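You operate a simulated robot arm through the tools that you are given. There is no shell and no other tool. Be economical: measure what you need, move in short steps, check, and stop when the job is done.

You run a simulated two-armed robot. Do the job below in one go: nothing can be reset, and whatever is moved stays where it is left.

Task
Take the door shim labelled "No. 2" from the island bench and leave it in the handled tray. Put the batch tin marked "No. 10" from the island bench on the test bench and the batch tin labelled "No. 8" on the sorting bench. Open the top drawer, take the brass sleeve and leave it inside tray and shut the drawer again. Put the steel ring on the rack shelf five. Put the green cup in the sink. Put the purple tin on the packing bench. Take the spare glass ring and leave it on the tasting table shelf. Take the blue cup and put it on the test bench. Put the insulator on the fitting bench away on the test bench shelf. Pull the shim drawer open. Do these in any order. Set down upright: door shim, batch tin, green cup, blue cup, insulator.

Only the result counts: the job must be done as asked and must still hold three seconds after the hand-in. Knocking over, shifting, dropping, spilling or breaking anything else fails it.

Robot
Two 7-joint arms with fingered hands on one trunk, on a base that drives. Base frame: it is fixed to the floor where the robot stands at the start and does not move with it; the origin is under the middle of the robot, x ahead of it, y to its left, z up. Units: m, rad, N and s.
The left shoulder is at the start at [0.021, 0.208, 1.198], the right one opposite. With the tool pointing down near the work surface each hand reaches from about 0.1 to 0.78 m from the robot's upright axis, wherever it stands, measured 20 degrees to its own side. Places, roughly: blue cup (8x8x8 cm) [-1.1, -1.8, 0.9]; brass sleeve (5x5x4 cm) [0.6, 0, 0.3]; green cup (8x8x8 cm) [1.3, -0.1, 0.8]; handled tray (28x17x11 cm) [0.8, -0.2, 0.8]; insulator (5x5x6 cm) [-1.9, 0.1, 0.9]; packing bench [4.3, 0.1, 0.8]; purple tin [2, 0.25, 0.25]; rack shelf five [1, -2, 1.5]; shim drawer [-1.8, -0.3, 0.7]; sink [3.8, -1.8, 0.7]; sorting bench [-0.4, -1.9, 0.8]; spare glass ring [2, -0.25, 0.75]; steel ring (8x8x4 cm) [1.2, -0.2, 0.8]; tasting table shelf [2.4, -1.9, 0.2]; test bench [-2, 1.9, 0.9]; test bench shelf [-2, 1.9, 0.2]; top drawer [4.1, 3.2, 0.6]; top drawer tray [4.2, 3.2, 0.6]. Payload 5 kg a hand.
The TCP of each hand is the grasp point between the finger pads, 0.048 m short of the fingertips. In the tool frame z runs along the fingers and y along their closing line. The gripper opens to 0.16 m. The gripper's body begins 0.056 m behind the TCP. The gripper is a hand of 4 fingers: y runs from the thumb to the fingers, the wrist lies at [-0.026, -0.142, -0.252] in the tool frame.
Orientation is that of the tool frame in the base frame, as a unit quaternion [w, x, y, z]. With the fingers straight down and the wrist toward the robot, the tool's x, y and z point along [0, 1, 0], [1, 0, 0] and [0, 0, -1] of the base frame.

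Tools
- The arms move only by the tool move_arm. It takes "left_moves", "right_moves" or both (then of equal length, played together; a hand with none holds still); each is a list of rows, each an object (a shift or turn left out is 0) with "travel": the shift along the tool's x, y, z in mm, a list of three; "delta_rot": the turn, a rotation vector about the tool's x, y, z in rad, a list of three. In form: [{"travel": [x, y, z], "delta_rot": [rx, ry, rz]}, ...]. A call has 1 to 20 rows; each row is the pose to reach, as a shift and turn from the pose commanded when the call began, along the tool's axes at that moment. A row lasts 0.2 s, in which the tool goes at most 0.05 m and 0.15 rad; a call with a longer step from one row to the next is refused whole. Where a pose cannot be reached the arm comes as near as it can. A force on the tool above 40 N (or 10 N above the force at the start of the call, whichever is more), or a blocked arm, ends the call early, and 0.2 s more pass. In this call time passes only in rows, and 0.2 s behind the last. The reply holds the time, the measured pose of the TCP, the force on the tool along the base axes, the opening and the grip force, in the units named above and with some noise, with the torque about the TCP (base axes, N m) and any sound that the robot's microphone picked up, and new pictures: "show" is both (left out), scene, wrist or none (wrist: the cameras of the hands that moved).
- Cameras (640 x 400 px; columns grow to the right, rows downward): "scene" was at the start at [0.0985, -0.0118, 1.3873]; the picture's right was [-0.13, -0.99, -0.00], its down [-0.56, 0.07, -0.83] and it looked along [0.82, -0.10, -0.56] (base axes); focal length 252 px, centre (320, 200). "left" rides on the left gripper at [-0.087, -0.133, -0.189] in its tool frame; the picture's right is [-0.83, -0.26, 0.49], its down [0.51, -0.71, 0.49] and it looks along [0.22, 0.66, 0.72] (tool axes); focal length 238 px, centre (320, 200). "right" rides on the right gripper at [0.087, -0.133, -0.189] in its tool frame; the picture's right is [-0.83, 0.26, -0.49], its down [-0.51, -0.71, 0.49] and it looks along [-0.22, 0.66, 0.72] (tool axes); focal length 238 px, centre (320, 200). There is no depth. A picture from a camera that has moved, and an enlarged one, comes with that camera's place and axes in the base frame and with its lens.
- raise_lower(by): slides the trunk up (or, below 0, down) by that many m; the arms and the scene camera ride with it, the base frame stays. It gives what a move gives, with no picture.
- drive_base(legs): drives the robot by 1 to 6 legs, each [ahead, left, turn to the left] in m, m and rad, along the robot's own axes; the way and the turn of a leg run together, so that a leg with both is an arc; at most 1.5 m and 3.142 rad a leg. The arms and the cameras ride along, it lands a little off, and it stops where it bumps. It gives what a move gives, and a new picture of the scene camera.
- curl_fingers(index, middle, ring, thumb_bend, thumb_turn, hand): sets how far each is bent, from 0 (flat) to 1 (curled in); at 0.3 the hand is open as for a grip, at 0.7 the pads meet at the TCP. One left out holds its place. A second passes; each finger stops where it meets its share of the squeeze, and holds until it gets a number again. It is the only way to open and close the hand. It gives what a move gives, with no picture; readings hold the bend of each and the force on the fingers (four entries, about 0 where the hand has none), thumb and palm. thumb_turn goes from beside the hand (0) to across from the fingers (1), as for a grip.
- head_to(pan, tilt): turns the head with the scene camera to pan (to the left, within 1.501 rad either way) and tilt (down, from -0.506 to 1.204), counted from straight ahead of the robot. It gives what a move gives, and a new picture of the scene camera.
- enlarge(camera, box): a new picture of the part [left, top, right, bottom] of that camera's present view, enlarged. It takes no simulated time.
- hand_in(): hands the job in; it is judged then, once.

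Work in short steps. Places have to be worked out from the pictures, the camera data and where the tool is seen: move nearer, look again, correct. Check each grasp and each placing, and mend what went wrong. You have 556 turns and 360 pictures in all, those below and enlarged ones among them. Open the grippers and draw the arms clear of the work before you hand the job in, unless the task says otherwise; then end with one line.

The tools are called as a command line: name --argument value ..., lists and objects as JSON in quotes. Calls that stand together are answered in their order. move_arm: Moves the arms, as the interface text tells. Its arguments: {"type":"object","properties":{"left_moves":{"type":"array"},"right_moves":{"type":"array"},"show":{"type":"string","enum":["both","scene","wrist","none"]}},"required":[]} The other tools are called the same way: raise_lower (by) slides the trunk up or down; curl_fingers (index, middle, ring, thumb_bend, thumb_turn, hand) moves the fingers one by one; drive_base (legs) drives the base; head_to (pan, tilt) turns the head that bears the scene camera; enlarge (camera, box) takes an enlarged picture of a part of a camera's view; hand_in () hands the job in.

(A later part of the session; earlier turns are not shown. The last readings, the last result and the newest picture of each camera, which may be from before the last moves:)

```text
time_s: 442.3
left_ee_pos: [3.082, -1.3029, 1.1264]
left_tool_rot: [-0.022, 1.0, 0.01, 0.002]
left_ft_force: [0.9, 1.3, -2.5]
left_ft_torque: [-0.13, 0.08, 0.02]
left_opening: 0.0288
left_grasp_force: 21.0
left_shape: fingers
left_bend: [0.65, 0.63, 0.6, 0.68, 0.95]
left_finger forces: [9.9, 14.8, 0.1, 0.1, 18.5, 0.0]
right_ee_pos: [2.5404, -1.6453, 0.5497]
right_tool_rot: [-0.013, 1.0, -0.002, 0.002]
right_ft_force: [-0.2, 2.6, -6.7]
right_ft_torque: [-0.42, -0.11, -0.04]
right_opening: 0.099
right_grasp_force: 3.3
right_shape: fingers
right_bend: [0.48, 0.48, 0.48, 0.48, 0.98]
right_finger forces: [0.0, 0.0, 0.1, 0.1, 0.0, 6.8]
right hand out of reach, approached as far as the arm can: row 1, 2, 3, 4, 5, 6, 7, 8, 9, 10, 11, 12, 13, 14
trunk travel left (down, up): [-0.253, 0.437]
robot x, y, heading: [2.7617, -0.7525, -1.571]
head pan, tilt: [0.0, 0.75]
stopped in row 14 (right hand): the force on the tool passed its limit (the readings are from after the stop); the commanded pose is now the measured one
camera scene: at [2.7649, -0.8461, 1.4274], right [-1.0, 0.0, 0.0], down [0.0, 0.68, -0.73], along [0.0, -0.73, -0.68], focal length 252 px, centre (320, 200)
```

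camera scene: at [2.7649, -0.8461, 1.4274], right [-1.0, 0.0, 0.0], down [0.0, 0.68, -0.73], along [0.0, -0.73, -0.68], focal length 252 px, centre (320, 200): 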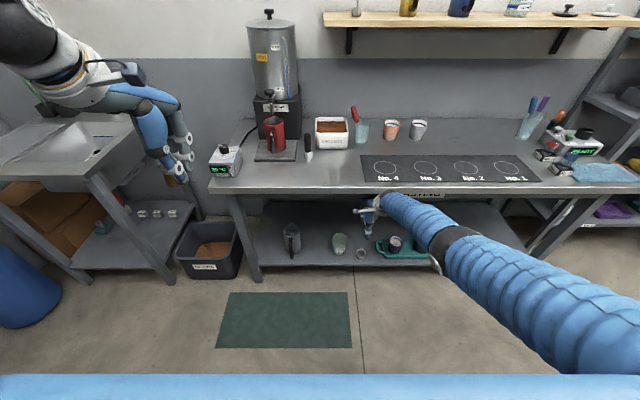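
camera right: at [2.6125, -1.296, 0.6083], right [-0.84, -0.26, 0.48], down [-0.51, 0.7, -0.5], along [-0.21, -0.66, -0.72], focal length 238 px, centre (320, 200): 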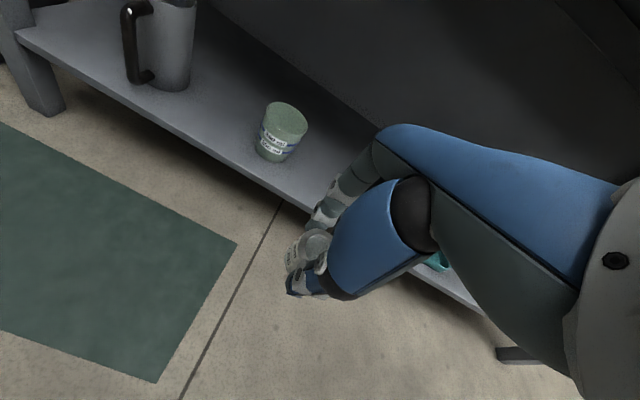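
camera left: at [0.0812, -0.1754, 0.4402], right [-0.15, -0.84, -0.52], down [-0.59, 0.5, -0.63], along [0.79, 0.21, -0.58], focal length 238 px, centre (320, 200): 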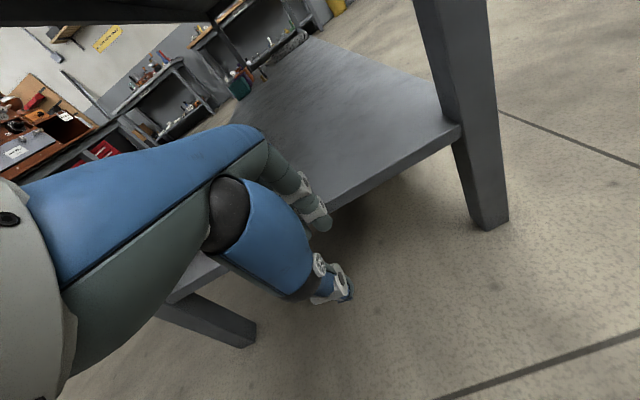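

The hand drifted forward under the table and touched its underside. I lower the trunk a little and draw the hand back in small steps.

raise_lower --by -0.05

move_arm --right_moves '[{"travel": [0, -15, 5]}, {"travel": [0, -35, 10]}, {"travel": [0, -60, 15]}, {"travel": [0, -90, 20]}, {"travel": [0, -125, 20]}, {"travel": [0, -165, 20]}, {"travel": [0, -205, 20]}, {"travel": [0, -245, 20]}, {"travel": [0, -285, 20]}]' --show "scene"

```text
time_s: 443.2
left_ee_pos: [3.0798, -1.3043, 1.0757]
left_tool_rot: [-0.023, 1.0, 0.008, 0.002]
left_ft_force: [-0.2, 0.3, -3.8]
left_ft_torque: [-0.02, 0.03, -0.02]
left_opening: 0.0287
left_grasp_force: 21.8
left_shape: fingers
left_bend: [0.65, 0.63, 0.6, 0.68, 0.95]
left_finger forces: [9.9, 14.8, 0.0, 0.1, 18.5, 0.0]
right_ee_pos: [2.5403, -1.6479, 0.5013]
right_tool_rot: [-0.011, 1.0, -0.001, 0.001]
right_ft_force: [-0.1, 0.1, 0.9]
right_ft_torque: [0.01, -0.02, 0.01]
right_opening: 0.0991
right_grasp_force: 0.1
right_shape: fingers
right_bend: [0.48, 0.48, 0.48, 0.48, 0.98]
right_finger forces: [0.0, 0.0, 0.0, 0.0, 0.0, 0.0]
trunk travel left (down, up): [-0.203, 0.487]
robot x, y, heading: [2.7638, -0.7573, -1.573]
head pan, tilt: [0.0, 0.75]
```

```text
time_s: 445.2
left_ee_pos: [3.0813, -1.3046, 1.0747]
left_tool_rot: [-0.023, 1.0, 0.009, 0.002]
left_ft_force: [1.2, 0.0, -3.2]
left_ft_torque: [-0.02, 0.01, 0.01]
left_opening: 0.0287
left_grasp_force: 21.7
left_shape: fingers
left_bend: [0.65, 0.63, 0.6, 0.68, 0.95]
left_finger forces: [9.9, 14.8, 0.0, 0.0, 18.4, 0.0]
right_ee_pos: [2.5549, -1.54, 0.359]
right_tool_rot: [-0.011, 1.0, -0.002, 0.002]
right_ft_force: [0.7, -1.2, 1.5]
right_ft_torque: [0.23, 0.07, 0.0]
right_opening: 0.0995
right_grasp_force: 0.0
right_shape: fingers
right_bend: [0.48, 0.48, 0.48, 0.48, 0.98]
right_finger forces: [0.0, 0.0, 0.1, 0.0, 0.1, 0.0]
right hand out of reach, approached as far as the arm can: row 1, 2, 3, 4, 5, 6, 7, 8, 9
trunk travel left (down, up): [-0.203, 0.487]
robot x, y, heading: [2.7616, -0.7543, -1.568]
head pan, tilt: [0.0, 0.75]
camera scene: at [2.7641, -0.8474, 1.3772], right [-1.0, 0.0, 0.0], down [0.0, 0.68, -0.73], along [0.0, -0.73, -0.68], focal length 252 px, centre (320, 200)
```

scene: 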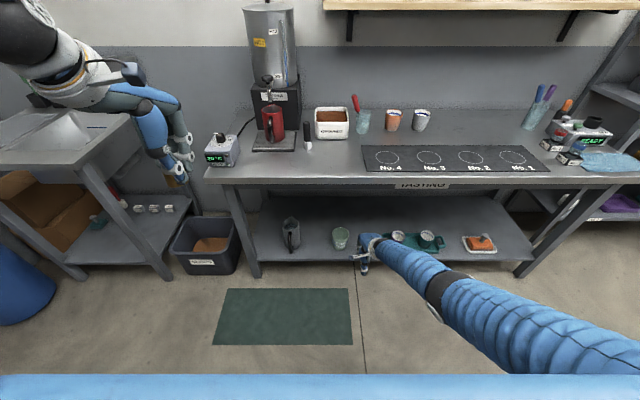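

The arm is at a stretched, awkward configuration. I try small upward steps first.

move_arm --right_moves '[{"travel": [0, -5, -5]}, {"travel": [0, -12, -12]}, {"travel": [0, -22, -20]}]' --show "none"

```text
time_s: 446.0
left_ee_pos: [3.0815, -1.3051, 1.0744]
left_tool_rot: [-0.024, 1.0, 0.009, 0.002]
left_ft_force: [0.1, -0.2, -2.9]
left_ft_torque: [0.02, 0.02, 0.03]
left_opening: 0.0285
left_grasp_force: 21.5
left_shape: fingers
left_bend: [0.65, 0.63, 0.6, 0.68, 0.95]
left_finger forces: [10.0, 14.9, 0.1, 0.1, 18.4, 0.1]
right_ee_pos: [2.5548, -1.5356, 0.3564]
right_tool_rot: [-0.012, 1.0, -0.002, 0.001]
right_ft_force: [1.2, -1.0, 0.4]
right_ft_torque: [0.03, -0.01, -0.03]
right_opening: 0.0994
right_grasp_force: 0.0
right_shape: fingers
right_bend: [0.48, 0.48, 0.48, 0.48, 0.98]
right_finger forces: [0.1, 0.0, 0.0, 0.0, 0.1, 0.1]
right hand out of reach, approached as far as the arm can: row 1, 2, 3
trunk travel left (down, up): [-0.203, 0.487]
robot x, y, heading: [2.7667, -0.7534, -1.567]
head pan, tilt: [0.0, 0.75]
```

Stuck at the stretched singularity; a larger first step helped before, so I try that.

move_arm --right_moves '[{"travel": [0, -35, -30]}, {"travel": [0, -60, -60]}]' --show "none"

```text
time_s: 446.8
left_ee_pos: [3.0808, -1.3053, 1.074]
left_tool_rot: [-0.023, 1.0, 0.008, 0.002]
left_ft_force: [-0.7, 1.1, -3.1]
left_ft_torque: [-0.05, 0.06, 0.0]
left_opening: 0.0286
left_grasp_force: 21.8
left_shape: fingers
left_bend: [0.65, 0.63, 0.6, 0.68, 0.95]
left_finger forces: [9.8, 14.8, 0.1, 0.1, 18.5, 0.0]
right_ee_pos: [2.6094, -1.6297, 0.4832]
right_tool_rot: [0.136, 0.99, 0.015, 0.034]
right_ft_force: [1.2, 3.8, -5.2]
right_ft_torque: [-0.53, 0.02, -0.1]
right_opening: 0.0991
right_grasp_force: 0.0
right_shape: fingers
right_bend: [0.48, 0.48, 0.48, 0.48, 0.98]
right_finger forces: [0.0, 0.1, 0.0, 0.0, 0.0, 0.0]
right hand out of reach, approached as far as the arm can: row 1
trunk travel left (down, up): [-0.203, 0.487]
robot x, y, heading: [2.7614, -0.7489, -1.575]
head pan, tilt: [0.0, 0.75]
stopped in row 2 (right hand): the arm was blocked; the commanded pose is now the measured one
```

The hand jumped somewhat; I check where everything is.

enlarge --camera "scene" --box '[220, 140, 560, 340]'

enlarge --camera "right" --box '[0, 0, 640, 400]'

```text
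1.88 times, centred on (390, 240) of scene
camera zoom: at [2.7641, -0.8472, 1.3771], right [-1.0, 0.0, 0.0], down [0.0, 0.68, -0.73], along [0.0, -0.73, -0.68], focal length 475 px, centre (188, 125)
```

zoom: 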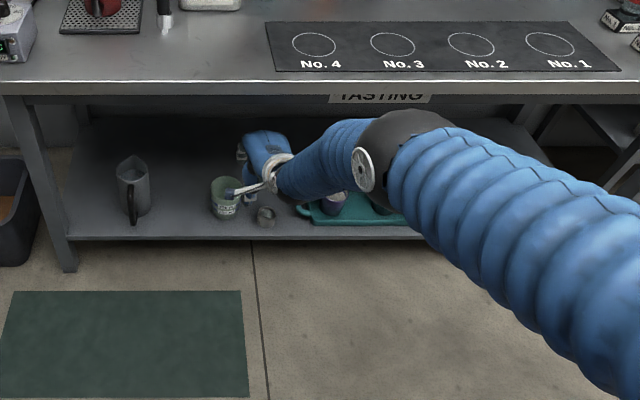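

```text
1.00 times, centred on (320, 200) of right
camera zoom: at [2.679, -1.4464, 0.636], right [-0.86, -0.15, 0.48], down [-0.48, 0.53, -0.7], along [-0.15, -0.83, -0.53], focal length 238 px, centre (320, 200)
```

zoom: 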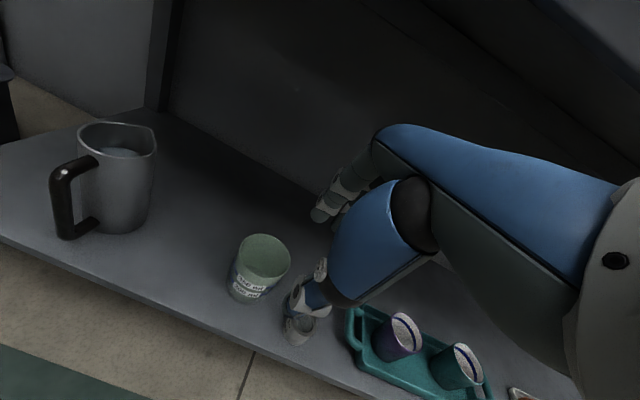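

The elbow is bent now. I draw the hand straight back from under the table.

move_arm --right_moves '[{"travel": [-3, -25, -7]}, {"travel": [-6, -55, -16]}, {"travel": [-9, -90, -26]}, {"travel": [-12, -130, -37]}, {"travel": [-15, -170, -48]}, {"travel": [-18, -210, -60]}, {"travel": [-20, -250, -72]}, {"travel": [-20, -290, -83]}]' --show "scene"

```text
time_s: 448.6
left_ee_pos: [3.0804, -1.3043, 1.076]
left_tool_rot: [-0.023, 1.0, 0.008, 0.003]
left_ft_force: [0.1, 0.8, -3.0]
left_ft_torque: [-0.06, 0.06, -0.01]
left_opening: 0.0285
left_grasp_force: 21.1
left_shape: fingers
left_bend: [0.65, 0.63, 0.6, 0.68, 0.95]
left_finger forces: [9.8, 14.7, 0.1, 0.0, 18.4, 0.0]
right_ee_pos: [2.5764, -1.3339, 0.4872]
right_tool_rot: [0.14, 0.989, 0.015, 0.034]
right_ft_force: [0.7, -1.6, 2.5]
right_ft_torque: [0.2, 0.02, 0.07]
right_opening: 0.0991
right_grasp_force: 0.0
right_shape: fingers
right_bend: [0.48, 0.48, 0.48, 0.48, 0.98]
right_finger forces: [0.0, 0.0, 0.1, 0.1, 0.0, 0.1]
trunk travel left (down, up): [-0.203, 0.487]
robot x, y, heading: [2.7643, -0.7551, -1.577]
head pan, tilt: [0.0, 0.75]
camera scene: at [2.7641, -0.8469, 1.3772], right [-1.0, 0.0, 0.0], down [0.0, 0.68, -0.73], along [0.0, -0.73, -0.68], focal length 252 px, centre (320, 200)
```

scene: 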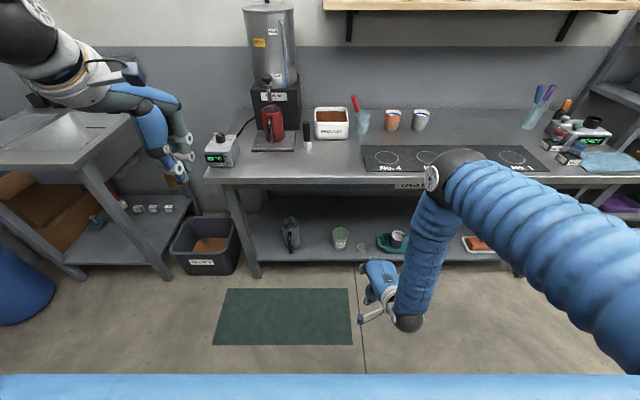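

Clear of the table. I raise the right hand to carrying height and level it.

move_arm --right_moves '[{"travel": [3, 12, -43], "delta_rot": [0.05, -0.01, 0.005]}, {"travel": [6, 24, -86], "delta_rot": [0.1, -0.02, 0.01]}, {"travel": [9, 36, -129], "delta_rot": [0.15, -0.03, 0.015]}, {"travel": [11, 48, -172], "delta_rot": [0.2, -0.045, 0.02]}, {"travel": [14, 60, -215], "delta_rot": [0.25, -0.06, 0.025]}, {"travel": [17, 72, -258], "delta_rot": [0.283, -0.068, 0.03]}, {"travel": [20, 84, -301], "delta_rot": [0.283, -0.068, 0.03]}, {"travel": [23, 96, -344], "delta_rot": [0.283, -0.068, 0.03]}, {"travel": [26, 108, -387], "delta_rot": [0.283, -0.068, 0.03]}, {"travel": [28, 120, -430], "delta_rot": [0.283, -0.068, 0.03]}, {"travel": [31, 132, -473], "delta_rot": [0.283, -0.068, 0.03]}, {"travel": [34, 144, -516], "delta_rot": [0.283, -0.068, 0.03]}, {"travel": [37, 157, -557], "delta_rot": [0.283, -0.068, 0.03]}]' --show "scene"

```text
time_s: 451.4
left_ee_pos: [3.0788, -1.3044, 1.0762]
left_tool_rot: [-0.022, 1.0, 0.008, 0.002]
left_ft_force: [0.4, 0.0, -3.2]
left_ft_torque: [-0.06, 0.02, 0.01]
left_opening: 0.0286
left_grasp_force: 20.8
left_shape: fingers
left_bend: [0.65, 0.63, 0.6, 0.68, 0.95]
left_finger forces: [9.5, 14.7, 0.0, 0.0, 18.4, 0.1]
right_ee_pos: [2.5737, -1.328, 1.0659]
right_tool_rot: [-0.002, 1.0, 0.0, 0.0]
right_ft_force: [0.3, 0.5, -0.1]
right_ft_torque: [-0.12, 0.0, -0.02]
right_opening: 0.0993
right_grasp_force: 0.0
right_shape: fingers
right_bend: [0.48, 0.48, 0.48, 0.48, 0.98]
right_finger forces: [0.0, 0.0, 0.0, 0.0, 0.1, 0.0]
trunk travel left (down, up): [-0.203, 0.487]
robot x, y, heading: [2.7612, -0.7506, -1.57]
head pan, tilt: [0.0, 0.75]
camera scene: at [2.7642, -0.8462, 1.3773], right [-1.0, 0.0, 0.0], down [0.0, 0.68, -0.73], along [0.0, -0.73, -0.68], focal length 252 px, centre (320, 200)
```

scene: 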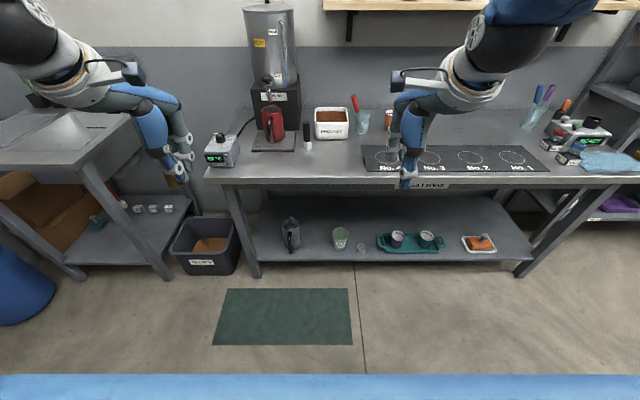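

All intact. I strafe left to the passage at the island's far end and look towards the packing bench.

drive_base --legs '[[0, 0.64, 0]]'

head_to --pan 1.5 --tilt 0.5

```text
time_s: 455.0
left_ee_pos: [3.733, -1.2998, 1.0754]
left_tool_rot: [-0.021, 1.0, 0.013, 0.002]
left_ft_force: [0.7, -0.1, -3.3]
left_ft_torque: [-0.02, 0.09, -0.04]
left_opening: 0.0286
left_grasp_force: 21.5
left_shape: fingers
left_bend: [0.65, 0.63, 0.6, 0.68, 0.95]
left_finger forces: [9.6, 14.6, 0.0, 0.0, 18.4, 0.0]
right_ee_pos: [3.226, -1.3315, 1.0667]
right_tool_rot: [-0.003, 1.0, 0.005, 0.0]
right_ft_force: [0.5, -0.5, 0.5]
right_ft_torque: [0.01, 0.04, 0.0]
right_opening: 0.0993
right_grasp_force: 0.0
right_shape: fingers
right_bend: [0.48, 0.48, 0.48, 0.48, 0.98]
right_finger forces: [0.0, 0.0, 0.0, 0.0, 0.0, 0.0]
trunk travel left (down, up): [-0.203, 0.487]
robot x, y, heading: [3.4072, -0.752, -1.558]
head pan, tilt: [0.0, 0.75]
camera scene: at [3.4122, -0.8454, 1.3772], right [-1.0, -0.01, 0.0], down [-0.01, 0.68, -0.73], along [0.01, -0.73, -0.68], focal length 252 px, centre (320, 200)
```

scene: 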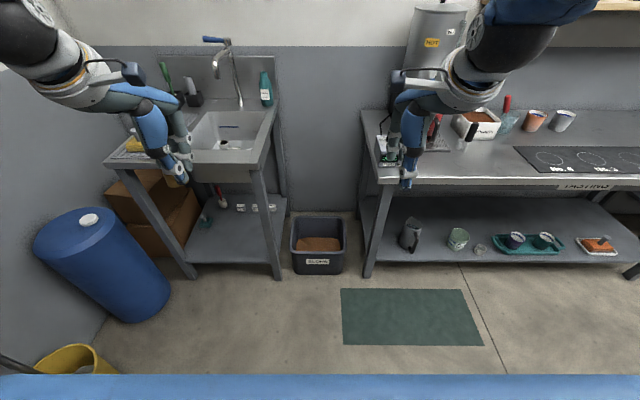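

```text
time_s: 456.6
left_ee_pos: [3.7324, -1.2998, 1.0752]
left_tool_rot: [-0.022, 1.0, 0.013, 0.002]
left_ft_force: [0.3, 0.1, -3.7]
left_ft_torque: [-0.02, 0.0, 0.03]
left_opening: 0.0284
left_grasp_force: 21.6
left_shape: fingers
left_bend: [0.65, 0.63, 0.6, 0.68, 0.95]
left_finger forces: [9.5, 14.7, 0.1, 0.1, 18.3, 0.0]
right_ee_pos: [3.2251, -1.3308, 1.067]
right_tool_rot: [-0.003, 1.0, 0.006, 0.0]
right_ft_force: [0.3, -0.4, -0.1]
right_ft_torque: [-0.01, -0.03, 0.01]
right_opening: 0.0993
right_grasp_force: 0.0
right_shape: fingers
right_bend: [0.48, 0.48, 0.48, 0.48, 0.98]
right_finger forces: [0.0, 0.1, 0.1, 0.0, 0.1, 0.1]
trunk travel left (down, up): [-0.203, 0.487]
robot x, y, heading: [3.4114, -0.7526, -1.563]
head pan, tilt: [1.499, 0.499]
camera scene: at [3.5016, -0.7683, 1.3992], right [-0.06, -1.0, 0.0], down [-0.48, 0.03, -0.88], along [0.88, -0.06, -0.48], focal length 252 px, centre (320, 200)
```

scene: 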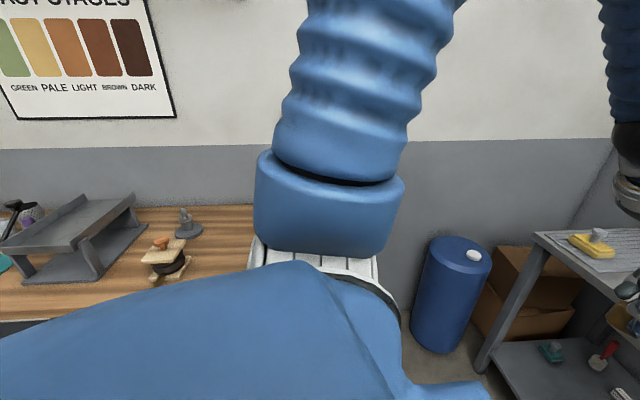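

Packing bench front is at x ≈ 3.95, so the passage centre is x ≈ 3.4. I reverse through it to the left side of the island.

drive_base --legs '[[-0.8, 0, 0], [-0.8, 0, 0]]'

head_to --pan -0.6 --tilt 0.6

```text
time_s: 464.8
left_ee_pos: [3.7158, 0.3059, 1.0754]
left_tool_rot: [-0.022, 1.0, 0.013, 0.002]
left_ft_force: [-0.2, 0.1, -2.7]
left_ft_torque: [-0.02, 0.04, 0.0]
left_opening: 0.029
left_grasp_force: 21.0
left_shape: fingers
left_bend: [0.65, 0.63, 0.6, 0.68, 0.95]
left_finger forces: [9.6, 14.6, 0.0, 0.1, 18.4, 0.1]
right_ee_pos: [3.2075, 0.275, 1.066]
right_tool_rot: [-0.002, 1.0, 0.005, 0.001]
right_ft_force: [-0.1, 1.0, 0.8]
right_ft_torque: [-0.05, -0.01, 0.01]
right_opening: 0.0992
right_grasp_force: 0.1
right_shape: fingers
right_bend: [0.48, 0.48, 0.48, 0.48, 0.98]
right_finger forces: [0.1, 0.1, 0.1, 0.1, 0.0, 0.0]
trunk travel left (down, up): [-0.203, 0.487]
robot x, y, heading: [3.3901, 0.8559, -1.565]
head pan, tilt: [1.499, 0.499]
camera scene: at [3.4847, 0.8374, 1.3992], right [-0.06, -1.0, 0.0], down [-0.48, 0.03, -0.88], along [0.88, -0.06, -0.48], focal length 252 px, centre (320, 200)
```

scene: 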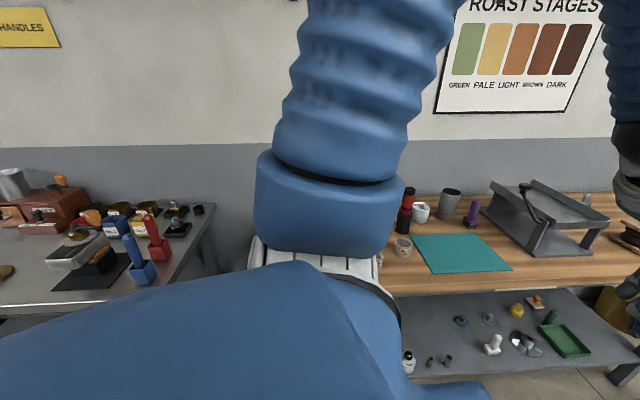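

```text
time_s: 466.8
left_ee_pos: [3.7158, 0.3053, 1.0745]
left_tool_rot: [-0.021, 1.0, 0.014, 0.002]
left_ft_force: [0.6, 0.0, -3.2]
left_ft_torque: [-0.04, 0.03, 0.0]
left_opening: 0.0287
left_grasp_force: 20.5
left_shape: fingers
left_bend: [0.65, 0.63, 0.6, 0.68, 0.95]
left_finger forces: [9.5, 14.6, 0.0, 0.0, 18.4, 0.0]
right_ee_pos: [3.2068, 0.2731, 1.0666]
right_tool_rot: [-0.002, 1.0, 0.006, 0.0]
right_ft_force: [-0.1, 0.6, -0.8]
right_ft_torque: [0.01, -0.01, 0.0]
right_opening: 0.0989
right_grasp_force: 0.0
right_shape: fingers
right_bend: [0.48, 0.48, 0.48, 0.48, 0.98]
right_finger forces: [0.1, 0.0, 0.0, 0.0, 0.0, 0.0]
trunk travel left (down, up): [-0.203, 0.487]
robot x, y, heading: [3.3943, 0.8524, -1.557]
head pan, tilt: [-0.6, 0.6]
camera scene: at [3.3446, 0.7692, 1.3901], right [-0.83, 0.56, 0.0], down [0.32, 0.47, -0.82], along [-0.46, -0.68, -0.57], focal length 252 px, centre (320, 200)
```

scene: 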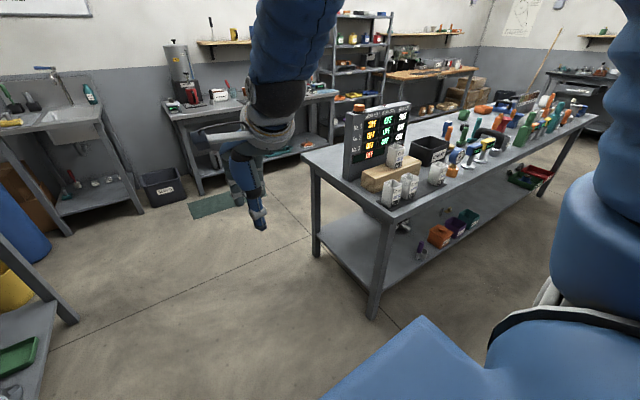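

On the island's lower shelf I see orange, purple and teal tins. I zoom in.

enlarge --camera "scene" --box '[380, 180, 520, 280]'

enlarge --camera "scene" --box '[500, 140, 600, 210]'

```text
4.00 times, centred on (450, 230) of scene
camera zoom: at [3.3446, 0.7692, 1.3901], right [-0.83, 0.56, 0.0], down [0.32, 0.47, -0.82], along [-0.46, -0.68, -0.57], focal length 1010 px, centre (-200, 80)
```

zoom: 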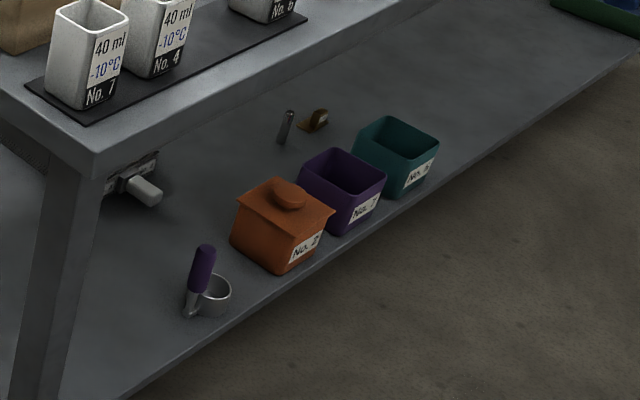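

```text
5.71 times, centred on (550, 175) of scene
camera zoom: at [3.3446, 0.7692, 1.3901], right [-0.83, 0.56, 0.0], down [0.32, 0.47, -0.82], along [-0.46, -0.68, -0.57], focal length 1443 px, centre (-994, 343)
```

zoom: 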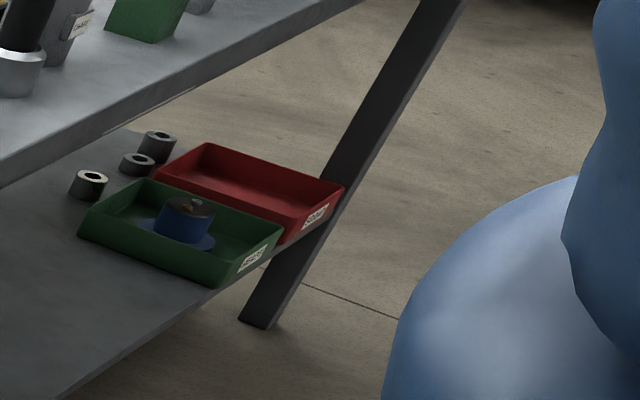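

The purple tin stands at about (1.88, 0.20) on the lower shelf between an orange and a teal one. I reverse a little and strafe along the island's left side.

drive_base --legs '[[-0.2, 0, 0], [0, -1.27, 0]]'

head_to --pan -0.3 --tilt 0.75

enlarge --camera "scene" --box '[200, 120, 480, 300]'

```text
time_s: 474.4
left_ee_pos: [2.4341, 0.5, 1.075]
left_tool_rot: [-0.022, 1.0, 0.011, 0.002]
left_ft_force: [-1.0, 0.5, -2.8]
left_ft_torque: [-0.01, 0.01, -0.01]
left_opening: 0.0287
left_grasp_force: 21.5
left_shape: fingers
left_bend: [0.65, 0.63, 0.6, 0.68, 0.95]
left_finger forces: [9.5, 14.5, 0.0, 0.0, 18.5, 0.0]
right_ee_pos: [1.9278, 0.4707, 1.066]
right_tool_rot: [-0.003, 1.0, 0.003, 0.001]
right_ft_force: [-0.5, 0.1, 0.6]
right_ft_torque: [0.01, -0.05, 0.03]
right_opening: 0.0993
right_grasp_force: 0.0
right_shape: fingers
right_bend: [0.48, 0.48, 0.48, 0.48, 0.98]
right_finger forces: [0.1, 0.0, 0.0, 0.0, 0.1, 0.0]
trunk travel left (down, up): [-0.203, 0.487]
robot x, y, heading: [2.1187, 1.0499, -1.561]
head pan, tilt: [-0.6, 0.6]
camera scene: at [2.066, 0.9655, 1.3901], right [-0.83, 0.56, 0.0], down [0.32, 0.47, -0.82], along [-0.46, -0.68, -0.57], focal length 252 px, centre (320, 200)
```

scene: 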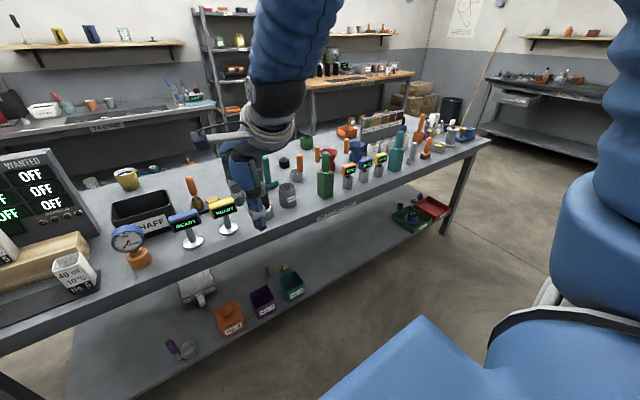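

```text
time_s: 475.2
left_ee_pos: [2.4346, 0.5008, 1.0757]
left_tool_rot: [-0.022, 1.0, 0.012, 0.003]
left_ft_force: [-0.3, 1.0, -2.9]
left_ft_torque: [0.0, 0.06, 0.02]
left_opening: 0.0287
left_grasp_force: 21.6
left_shape: fingers
left_bend: [0.65, 0.63, 0.6, 0.68, 0.95]
left_finger forces: [9.5, 14.7, 0.0, 0.0, 18.5, 0.1]
right_ee_pos: [1.9286, 0.4709, 1.0664]
right_tool_rot: [-0.003, 1.0, 0.003, 0.0]
right_ft_force: [0.3, 0.3, -0.7]
right_ft_torque: [0.01, -0.02, 0.01]
right_opening: 0.0998
right_grasp_force: 0.1
right_shape: fingers
right_bend: [0.48, 0.48, 0.48, 0.48, 0.98]
right_finger forces: [0.0, 0.1, 0.1, 0.0, 0.1, 0.1]
trunk travel left (down, up): [-0.203, 0.487]
robot x, y, heading: [2.1138, 1.0483, -1.569]
head pan, tilt: [-0.3, 0.75]
camera scene: at [2.0917, 0.9593, 1.3772], right [-0.96, 0.29, 0.0], down [0.2, 0.65, -0.73], along [-0.21, -0.7, -0.68], focal length 252 px, centre (320, 200)
```

scene: 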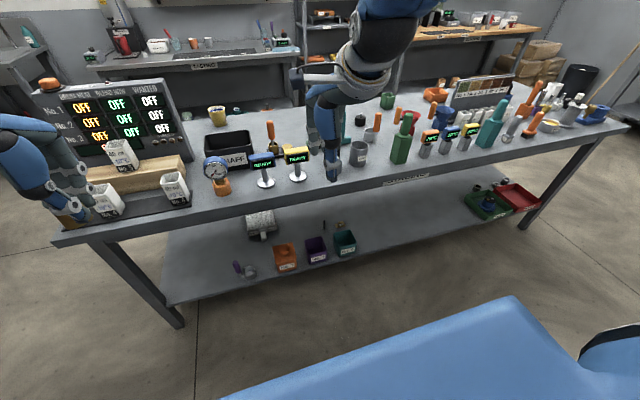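

```text
2.22 times, centred on (340, 210) of scene
camera zoom: at [2.0917, 0.9593, 1.3772], right [-0.96, 0.29, 0.0], down [0.2, 0.65, -0.73], along [-0.21, -0.7, -0.68], focal length 561 px, centre (276, 178)
```

zoom: 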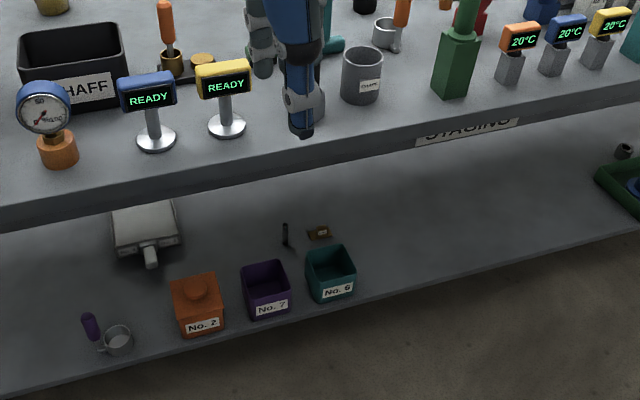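

Tin No. 7 (purple) is centred near (1.888, 0.205), about 10 cm square. I open the right hand fully and lower it in front of the island.

curl_fingers --hand "right" --index 0.33 --middle 0.33 --ring 0.33 --thumb_bend 0.33

move_arm --right_moves '[{"travel": [-5, 0, 42]}, {"travel": [-10, 0, 84]}, {"travel": [-15, 0, 126]}, {"travel": [-20, 0, 168]}, {"travel": [-25, 0, 210]}, {"travel": [-30, 0, 252]}, {"travel": [-35, 0, 294]}, {"travel": [-40, 0, 336]}, {"travel": [-40, 0, 380]}, {"travel": [-40, 0, 424]}, {"travel": [-40, 0, 468]}, {"travel": [-40, 0, 512]}, {"travel": [-40, 0, 556]}, {"travel": [-40, 10, 595]}, {"travel": [-40, 30, 630]}, {"travel": [-40, 60, 660]}, {"travel": [-40, 95, 672]}, {"travel": [-40, 125, 676]}]'

```text
time_s: 476.2
left_ee_pos: [2.4349, 0.5003, 1.0749]
left_tool_rot: [-0.022, 1.0, 0.011, 0.002]
left_ft_force: [0.3, -0.2, -2.8]
left_ft_torque: [0.0, 0.04, -0.03]
left_opening: 0.0288
left_grasp_force: 21.2
left_shape: fingers
left_bend: [0.65, 0.63, 0.6, 0.68, 0.95]
left_finger forces: [9.5, 14.5, 0.0, 0.0, 18.6, 0.1]
right_ee_pos: [1.9277, 0.4721, 1.0668]
right_tool_rot: [-0.003, 1.0, 0.002, 0.001]
right_ft_force: [-0.3, 1.4, -0.8]
right_ft_torque: [-0.01, 0.01, 0.03]
right_opening: 0.1581
right_grasp_force: 0.0
right_shape: fingers
right_bend: [0.33, 0.33, 0.33, 0.33, 0.98]
right_finger forces: [0.0, 0.1, 0.0, 0.0, 0.1, 0.0]
trunk travel left (down, up): [-0.203, 0.487]
robot x, y, heading: [2.1149, 1.0497, -1.567]
head pan, tilt: [-0.3, 0.75]
```

```text
time_s: 480.0
left_ee_pos: [2.4348, 0.5, 1.0753]
left_tool_rot: [-0.024, 1.0, 0.011, 0.002]
left_ft_force: [-0.9, 0.2, -3.7]
left_ft_torque: [0.01, 0.01, -0.03]
left_opening: 0.0281
left_grasp_force: 21.2
left_shape: fingers
left_bend: [0.65, 0.63, 0.6, 0.68, 0.95]
left_finger forces: [9.3, 14.3, 0.1, 0.0, 18.3, 0.0]
right_ee_pos: [1.8898, 0.3501, 0.3872]
right_tool_rot: [-0.004, 1.0, 0.003, 0.0]
right_ft_force: [-0.5, 0.3, -0.8]
right_ft_torque: [-0.15, -0.04, 0.0]
right_opening: 0.1582
right_grasp_force: 0.2
right_shape: fingers
right_bend: [0.33, 0.33, 0.33, 0.33, 0.98]
right_finger forces: [0.0, 0.0, 0.1, 0.0, 0.0, 0.0]
trunk travel left (down, up): [-0.203, 0.487]
robot x, y, heading: [2.1155, 1.05, -1.567]
head pan, tilt: [-0.3, 0.75]
camera scene: at [2.0918, 0.9589, 1.3772], right [-0.96, 0.29, 0.0], down [0.2, 0.65, -0.73], along [-0.21, -0.7, -0.68], focal length 252 px, centre (320, 200)
camera right: at [1.9761, 0.483, 0.5784], right [-0.83, -0.27, 0.48], down [-0.51, 0.71, -0.49], along [-0.21, -0.65, -0.73], focal length 238 px, centre (320, 200)
```

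scene: 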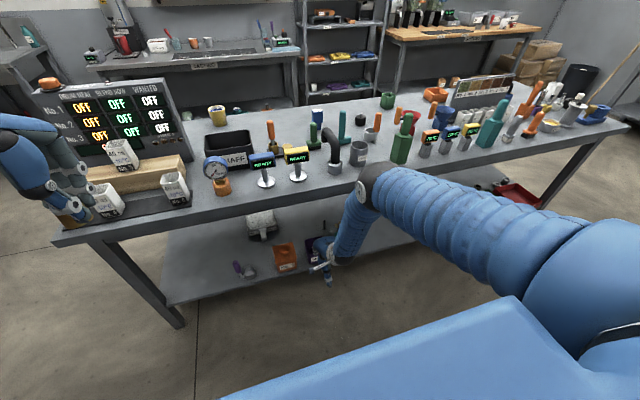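
right: 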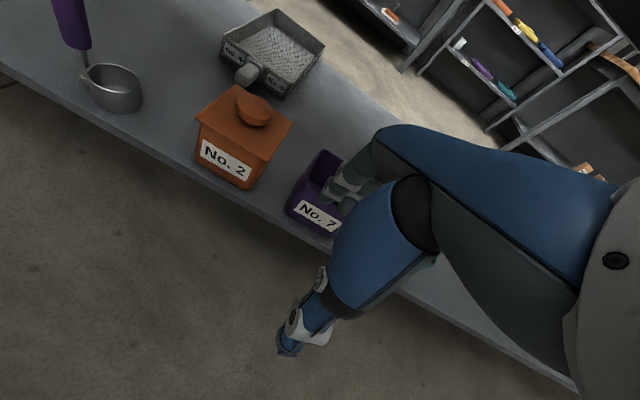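

Tin measured near y 0.157–0.28. I stretch the arm 50 mm further so the forearm slopes away from the table edge, then check.

move_arm --right_moves '[{"travel": [0, 18, 0]}, {"travel": [0, 34, 0]}, {"travel": [0, 48, 0]}]' --show "scene"

```text
time_s: 480.8
left_ee_pos: [2.4358, 0.4998, 1.0754]
left_tool_rot: [-0.023, 1.0, 0.012, 0.002]
left_ft_force: [-0.2, 0.1, -3.2]
left_ft_torque: [-0.02, 0.05, 0.03]
left_opening: 0.0286
left_grasp_force: 21.1
left_shape: fingers
left_bend: [0.65, 0.63, 0.6, 0.68, 0.95]
left_finger forces: [9.3, 14.4, 0.0, 0.1, 18.4, 0.0]
right_ee_pos: [1.8893, 0.3022, 0.3887]
right_tool_rot: [-0.003, 1.0, 0.003, 0.0]
right_ft_force: [-0.5, -0.2, -0.8]
right_ft_torque: [-0.06, -0.02, -0.01]
right_opening: 0.1582
right_grasp_force: 0.1
right_shape: fingers
right_bend: [0.33, 0.33, 0.33, 0.33, 0.98]
right_finger forces: [0.0, 0.1, 0.0, 0.0, 0.1, 0.0]
trunk travel left (down, up): [-0.203, 0.487]
robot x, y, heading: [2.1132, 1.0466, -1.571]
head pan, tilt: [-0.3, 0.75]
camera scene: at [2.0918, 0.959, 1.3771], right [-0.96, 0.29, 0.0], down [0.2, 0.65, -0.73], along [-0.21, -0.7, -0.68], focal length 252 px, centre (320, 200)
```

scene: 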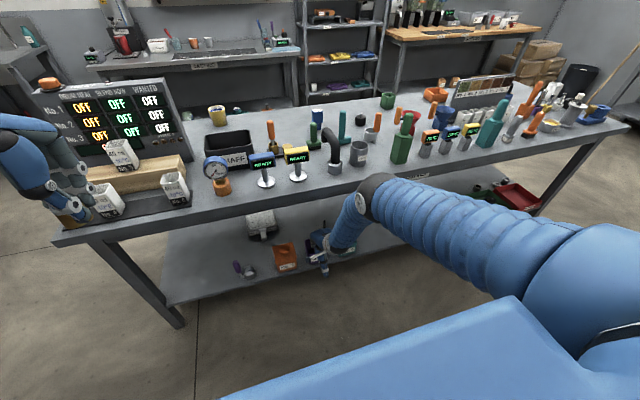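

Forearm clearance is now adequate. I drive forward 0.09 m over the tin and look.

drive_base --legs '[[0.09, 0, 0]]'

enlarge --camera "right" --box '[0, 0, 640, 400]'

```text
time_s: 481.9
left_ee_pos: [2.435, 0.4094, 1.0729]
left_tool_rot: [-0.023, 1.0, 0.011, 0.002]
left_ft_force: [-0.5, -2.2, -4.2]
left_ft_torque: [0.15, 0.07, -0.01]
left_opening: 0.0284
left_grasp_force: 20.9
left_shape: fingers
left_bend: [0.65, 0.63, 0.6, 0.68, 0.95]
left_finger forces: [9.5, 14.5, 0.0, 0.0, 18.5, 0.0]
right_ee_pos: [1.8912, 0.2105, 0.3879]
right_tool_rot: [-0.003, 1.0, 0.003, -0.001]
right_ft_force: [-0.1, -0.5, -0.8]
right_ft_torque: [0.04, -0.02, 0.04]
right_opening: 0.1584
right_grasp_force: 0.2
right_shape: fingers
right_bend: [0.33, 0.33, 0.33, 0.33, 0.98]
right_finger forces: [0.0, 0.0, 0.0, 0.1, 0.0, 0.1]
trunk travel left (down, up): [-0.203, 0.487]
robot x, y, heading: [2.1154, 0.9658, -1.566]
head pan, tilt: [-0.3, 0.75]
camera scene: at [2.0923, 0.8675, 1.377], right [-0.96, 0.29, 0.0], down [0.2, 0.65, -0.73], along [-0.21, -0.7, -0.68], focal length 252 px, centre (320, 200)
```

scene: 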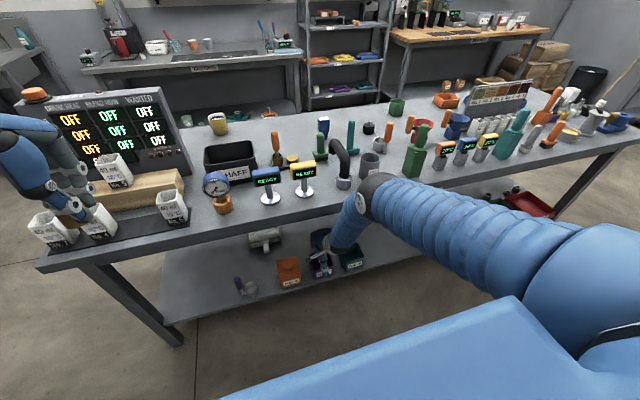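

```text
1.00 times, centred on (320, 200) of right
camera zoom: at [1.977, 0.3442, 0.5783], right [-0.83, -0.27, 0.48], down [-0.51, 0.71, -0.49], along [-0.21, -0.65, -0.73], focal length 238 px, centre (320, 200)
```

zoom: 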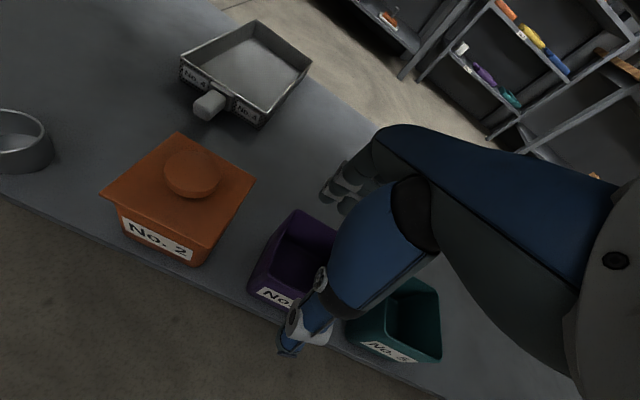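

The tin lies between thumb and fingers. I lower the trunk 75 mm.

raise_lower --by -0.06

raise_lower --by -0.015

enlarge --camera "right" --box '[100, 80, 540, 400]'

```text
time_s: 482.9
left_ee_pos: [2.4364, 0.4102, 1.0151]
left_tool_rot: [-0.021, 1.0, 0.011, 0.002]
left_ft_force: [0.6, 0.6, -3.0]
left_ft_torque: [-0.09, 0.06, -0.01]
left_opening: 0.0286
left_grasp_force: 20.8
left_shape: fingers
left_bend: [0.65, 0.63, 0.6, 0.68, 0.95]
left_finger forces: [9.3, 14.2, 0.0, 0.0, 18.5, 0.1]
right_ee_pos: [1.8908, 0.2108, 0.3284]
right_tool_rot: [-0.003, 1.0, 0.004, 0.0]
right_ft_force: [0.3, -0.5, 1.2]
right_ft_torque: [0.0, 0.03, 0.02]
right_opening: 0.1586
right_grasp_force: 0.1
right_shape: fingers
right_bend: [0.33, 0.33, 0.33, 0.33, 0.98]
right_finger forces: [0.0, 0.0, 0.0, 0.0, 0.1, 0.0]
trunk travel left (down, up): [-0.143, 0.547]
robot x, y, heading: [2.1131, 0.9597, -1.565]
head pan, tilt: [-0.3, 0.75]
```

```text
time_s: 483.5
left_ee_pos: [2.4348, 0.4105, 1.0004]
left_tool_rot: [-0.023, 1.0, 0.011, 0.002]
left_ft_force: [-0.4, 0.3, -2.9]
left_ft_torque: [0.0, -0.01, 0.0]
left_opening: 0.0286
left_grasp_force: 21.7
left_shape: fingers
left_bend: [0.65, 0.63, 0.6, 0.68, 0.95]
left_finger forces: [9.3, 14.3, 0.1, 0.0, 18.5, 0.1]
right_ee_pos: [1.891, 0.2111, 0.3131]
right_tool_rot: [-0.002, 1.0, 0.004, 0.0]
right_ft_force: [-0.4, 0.2, -0.1]
right_ft_torque: [0.01, 0.02, 0.01]
right_opening: 0.1588
right_grasp_force: 0.0
right_shape: fingers
right_bend: [0.33, 0.33, 0.33, 0.33, 0.98]
right_finger forces: [0.2, 0.0, 0.0, 0.0, 0.0, 0.0]
trunk travel left (down, up): [-0.128, 0.562]
robot x, y, heading: [2.1154, 0.9565, -1.566]
head pan, tilt: [-0.3, 0.75]
```

```text
1.25 times, centred on (320, 240) of right
camera zoom: at [1.9769, 0.345, 0.5045], right [-0.83, -0.27, 0.48], down [-0.51, 0.71, -0.49], along [-0.21, -0.65, -0.73], focal length 298 px, centre (320, 150)
```

zoom: 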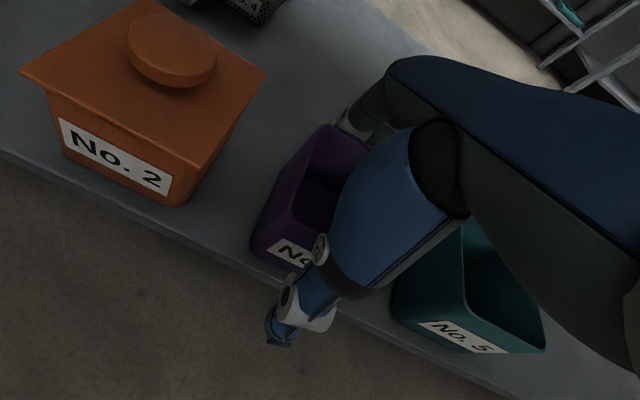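

Well placed. I close on the tin.

curl_fingers --hand "right" --index 0.62 --middle 0.62 --ring 0.62 --thumb_bend 0.62

enlarge --camera "right" --box '[100, 80, 540, 400]'

```text
time_s: 484.5
left_ee_pos: [2.4361, 0.4098, 0.9994]
left_tool_rot: [-0.021, 1.0, 0.011, 0.003]
left_ft_force: [-0.6, 0.0, -2.6]
left_ft_torque: [-0.01, 0.05, 0.03]
left_opening: 0.0284
left_grasp_force: 20.6
left_shape: fingers
left_bend: [0.65, 0.63, 0.6, 0.68, 0.95]
left_finger forces: [9.3, 14.3, 0.0, 0.0, 18.6, 0.1]
right_ee_pos: [1.8904, 0.2108, 0.3149]
right_tool_rot: [-0.002, 1.0, 0.004, 0.0]
right_ft_force: [1.0, -0.7, 3.4]
right_ft_torque: [-0.27, 0.13, 0.1]
right_opening: 0.1066
right_grasp_force: 33.3
right_shape: fingers
right_bend: [0.42, 0.48, 0.48, 0.55, 0.96]
right_finger forces: [14.4, 9.3, 9.7, 0.0, 32.6, 0.0]
trunk travel left (down, up): [-0.128, 0.562]
robot x, y, heading: [2.1163, 0.9575, -1.567]
head pan, tilt: [-0.3, 0.75]
```

```text
1.25 times, centred on (320, 240) of right
camera zoom: at [1.9771, 0.3449, 0.5046], right [-0.83, -0.27, 0.48], down [-0.51, 0.71, -0.49], along [-0.21, -0.65, -0.73], focal length 298 px, centre (320, 150)
```

zoom: 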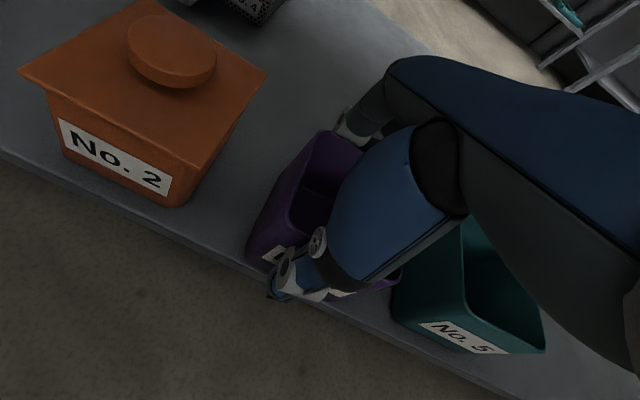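

Firm three-finger grip. I raise the trunk and back out.

raise_lower --by 0.1

drive_base --legs '[[-0.25, 0, 0]]'

enlarge --camera "scene" --box '[200, 160, 440, 320]'

```text
time_s: 485.9
left_ee_pos: [2.4364, 0.4104, 1.0989]
left_tool_rot: [-0.023, 1.0, 0.011, 0.002]
left_ft_force: [-0.6, -0.5, -4.0]
left_ft_torque: [-0.02, 0.02, 0.0]
left_opening: 0.0284
left_grasp_force: 20.6
left_shape: fingers
left_bend: [0.65, 0.63, 0.6, 0.68, 0.95]
left_finger forces: [9.3, 14.3, 0.0, 0.0, 18.5, 0.0]
right_ee_pos: [1.8903, 0.2119, 0.412]
right_tool_rot: [-0.003, 1.0, 0.003, 0.0]
right_ft_force: [0.1, -0.5, -2.4]
right_ft_torque: [-0.04, -0.03, -0.01]
right_opening: 0.1068
right_grasp_force: 32.8
right_shape: fingers
right_bend: [0.42, 0.48, 0.48, 0.55, 0.96]
right_finger forces: [14.4, 8.8, 9.4, 0.1, 32.4, 0.2]
trunk travel left (down, up): [-0.228, 0.462]
robot x, y, heading: [2.1153, 0.9609, -1.563]
head pan, tilt: [-0.3, 0.75]
```

```text
time_s: 487.7
left_ee_pos: [2.433, 0.6678, 1.0999]
left_tool_rot: [-0.022, 1.0, 0.01, 0.003]
left_ft_force: [0.2, 1.0, -2.8]
left_ft_torque: [-0.13, 0.0, 0.04]
left_opening: 0.0287
left_grasp_force: 21.0
left_shape: fingers
left_bend: [0.65, 0.63, 0.6, 0.68, 0.95]
left_finger forces: [9.4, 14.3, 0.0, 0.1, 18.6, 0.0]
right_ee_pos: [1.8872, 0.4697, 0.4145]
right_tool_rot: [-0.002, 1.0, 0.002, 0.0]
right_ft_force: [0.2, 1.0, -0.7]
right_ft_torque: [-0.02, -0.02, -0.02]
right_opening: 0.1063
right_grasp_force: 32.9
right_shape: fingers
right_bend: [0.42, 0.48, 0.48, 0.55, 0.96]
right_finger forces: [14.3, 8.8, 9.4, 0.0, 32.5, 0.0]
trunk travel left (down, up): [-0.228, 0.462]
robot x, y, heading: [2.1176, 1.2202, -1.569]
head pan, tilt: [-0.3, 0.75]
camera scene: at [2.0911, 1.1285, 1.4023], right [-0.96, 0.29, 0.0], down [0.2, 0.65, -0.73], along [-0.22, -0.7, -0.68], focal length 252 px, centre (320, 200)
```

scene: 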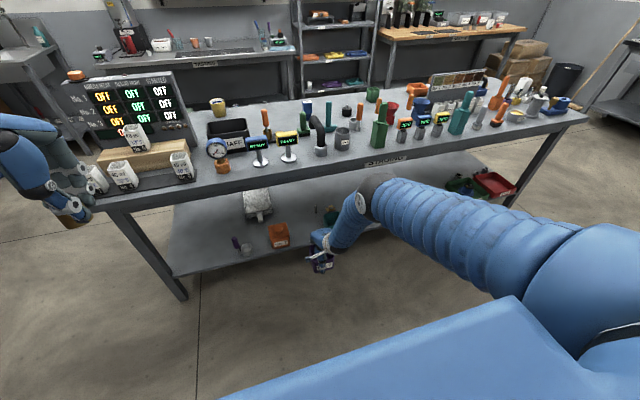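

```text
2.50 times, centred on (320, 240) of scene
camera zoom: at [2.0911, 1.1285, 1.4023], right [-0.96, 0.29, 0.0], down [0.2, 0.65, -0.73], along [-0.22, -0.7, -0.68], focal length 631 px, centre (320, 100)
```

zoom: 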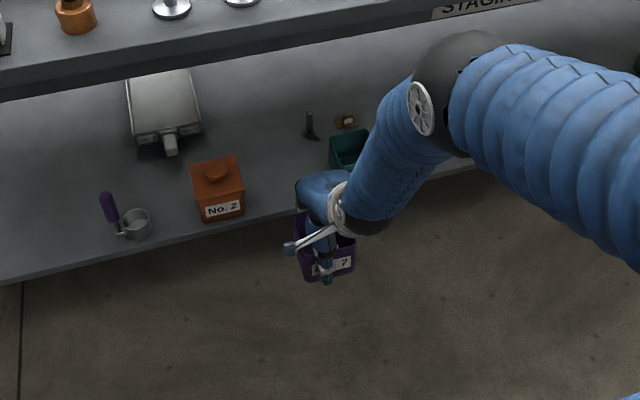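

The tin is out. I retract and raise the right hand in steps.

move_arm --right_moves '[{"travel": [0, -15, -5]}, {"travel": [0, -35, -15]}, {"travel": [0, -60, -30]}, {"travel": [0, -90, -50]}, {"travel": [0, -120, -80]}, {"travel": [0, -145, -115]}, {"travel": [0, -155, -155]}, {"travel": [0, -155, -200]}, {"travel": [0, -155, -245]}, {"travel": [0, -155, -290]}, {"travel": [0, -155, -335]}, {"travel": [0, -155, -380]}, {"travel": [0, -155, -425]}, {"travel": [0, -155, -470]}, {"travel": [0, -155, -515]}, {"travel": [0, -155, -560]}, {"travel": [0, -155, -605]}, {"travel": [0, -150, -650]}]' --show "wrist"

```text
time_s: 491.5
left_ee_pos: [2.4345, 0.6688, 1.1008]
left_tool_rot: [-0.021, 1.0, 0.01, 0.002]
left_ft_force: [0.0, 1.9, -3.0]
left_ft_torque: [-0.08, 0.02, 0.02]
left_opening: 0.0285
left_grasp_force: 20.8
left_shape: fingers
left_bend: [0.65, 0.63, 0.6, 0.68, 0.95]
left_finger forces: [9.1, 14.1, 0.1, 0.0, 18.6, 0.1]
right_ee_pos: [1.888, 0.6185, 1.0643]
right_tool_rot: [-0.003, 1.0, 0.001, 0.0]
right_ft_force: [0.0, 1.4, -2.1]
right_ft_torque: [-0.14, 0.01, -0.06]
right_opening: 0.106
right_grasp_force: 30.8
right_shape: fingers
right_bend: [0.42, 0.48, 0.48, 0.55, 0.96]
right_finger forces: [13.5, 8.3, 8.7, 0.0, 30.5, 0.0]
trunk travel left (down, up): [-0.228, 0.462]
robot x, y, heading: [2.1168, 1.2223, -1.568]
head pan, tilt: [-0.3, 0.75]
camera right: at [1.9733, 0.7521, 1.2553], right [-0.83, -0.26, 0.48], down [-0.51, 0.71, -0.49], along [-0.22, -0.65, -0.73], focal length 238 px, centre (320, 200)
```

right: 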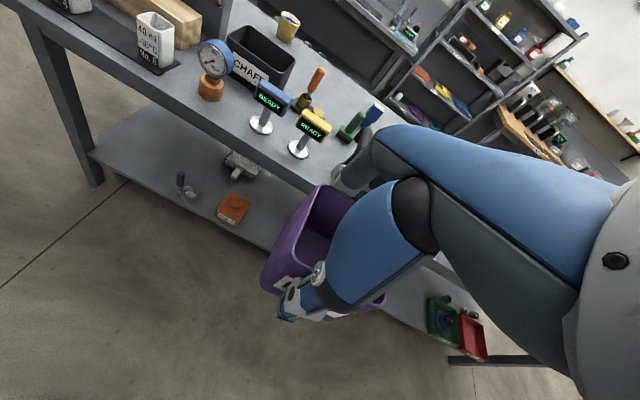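

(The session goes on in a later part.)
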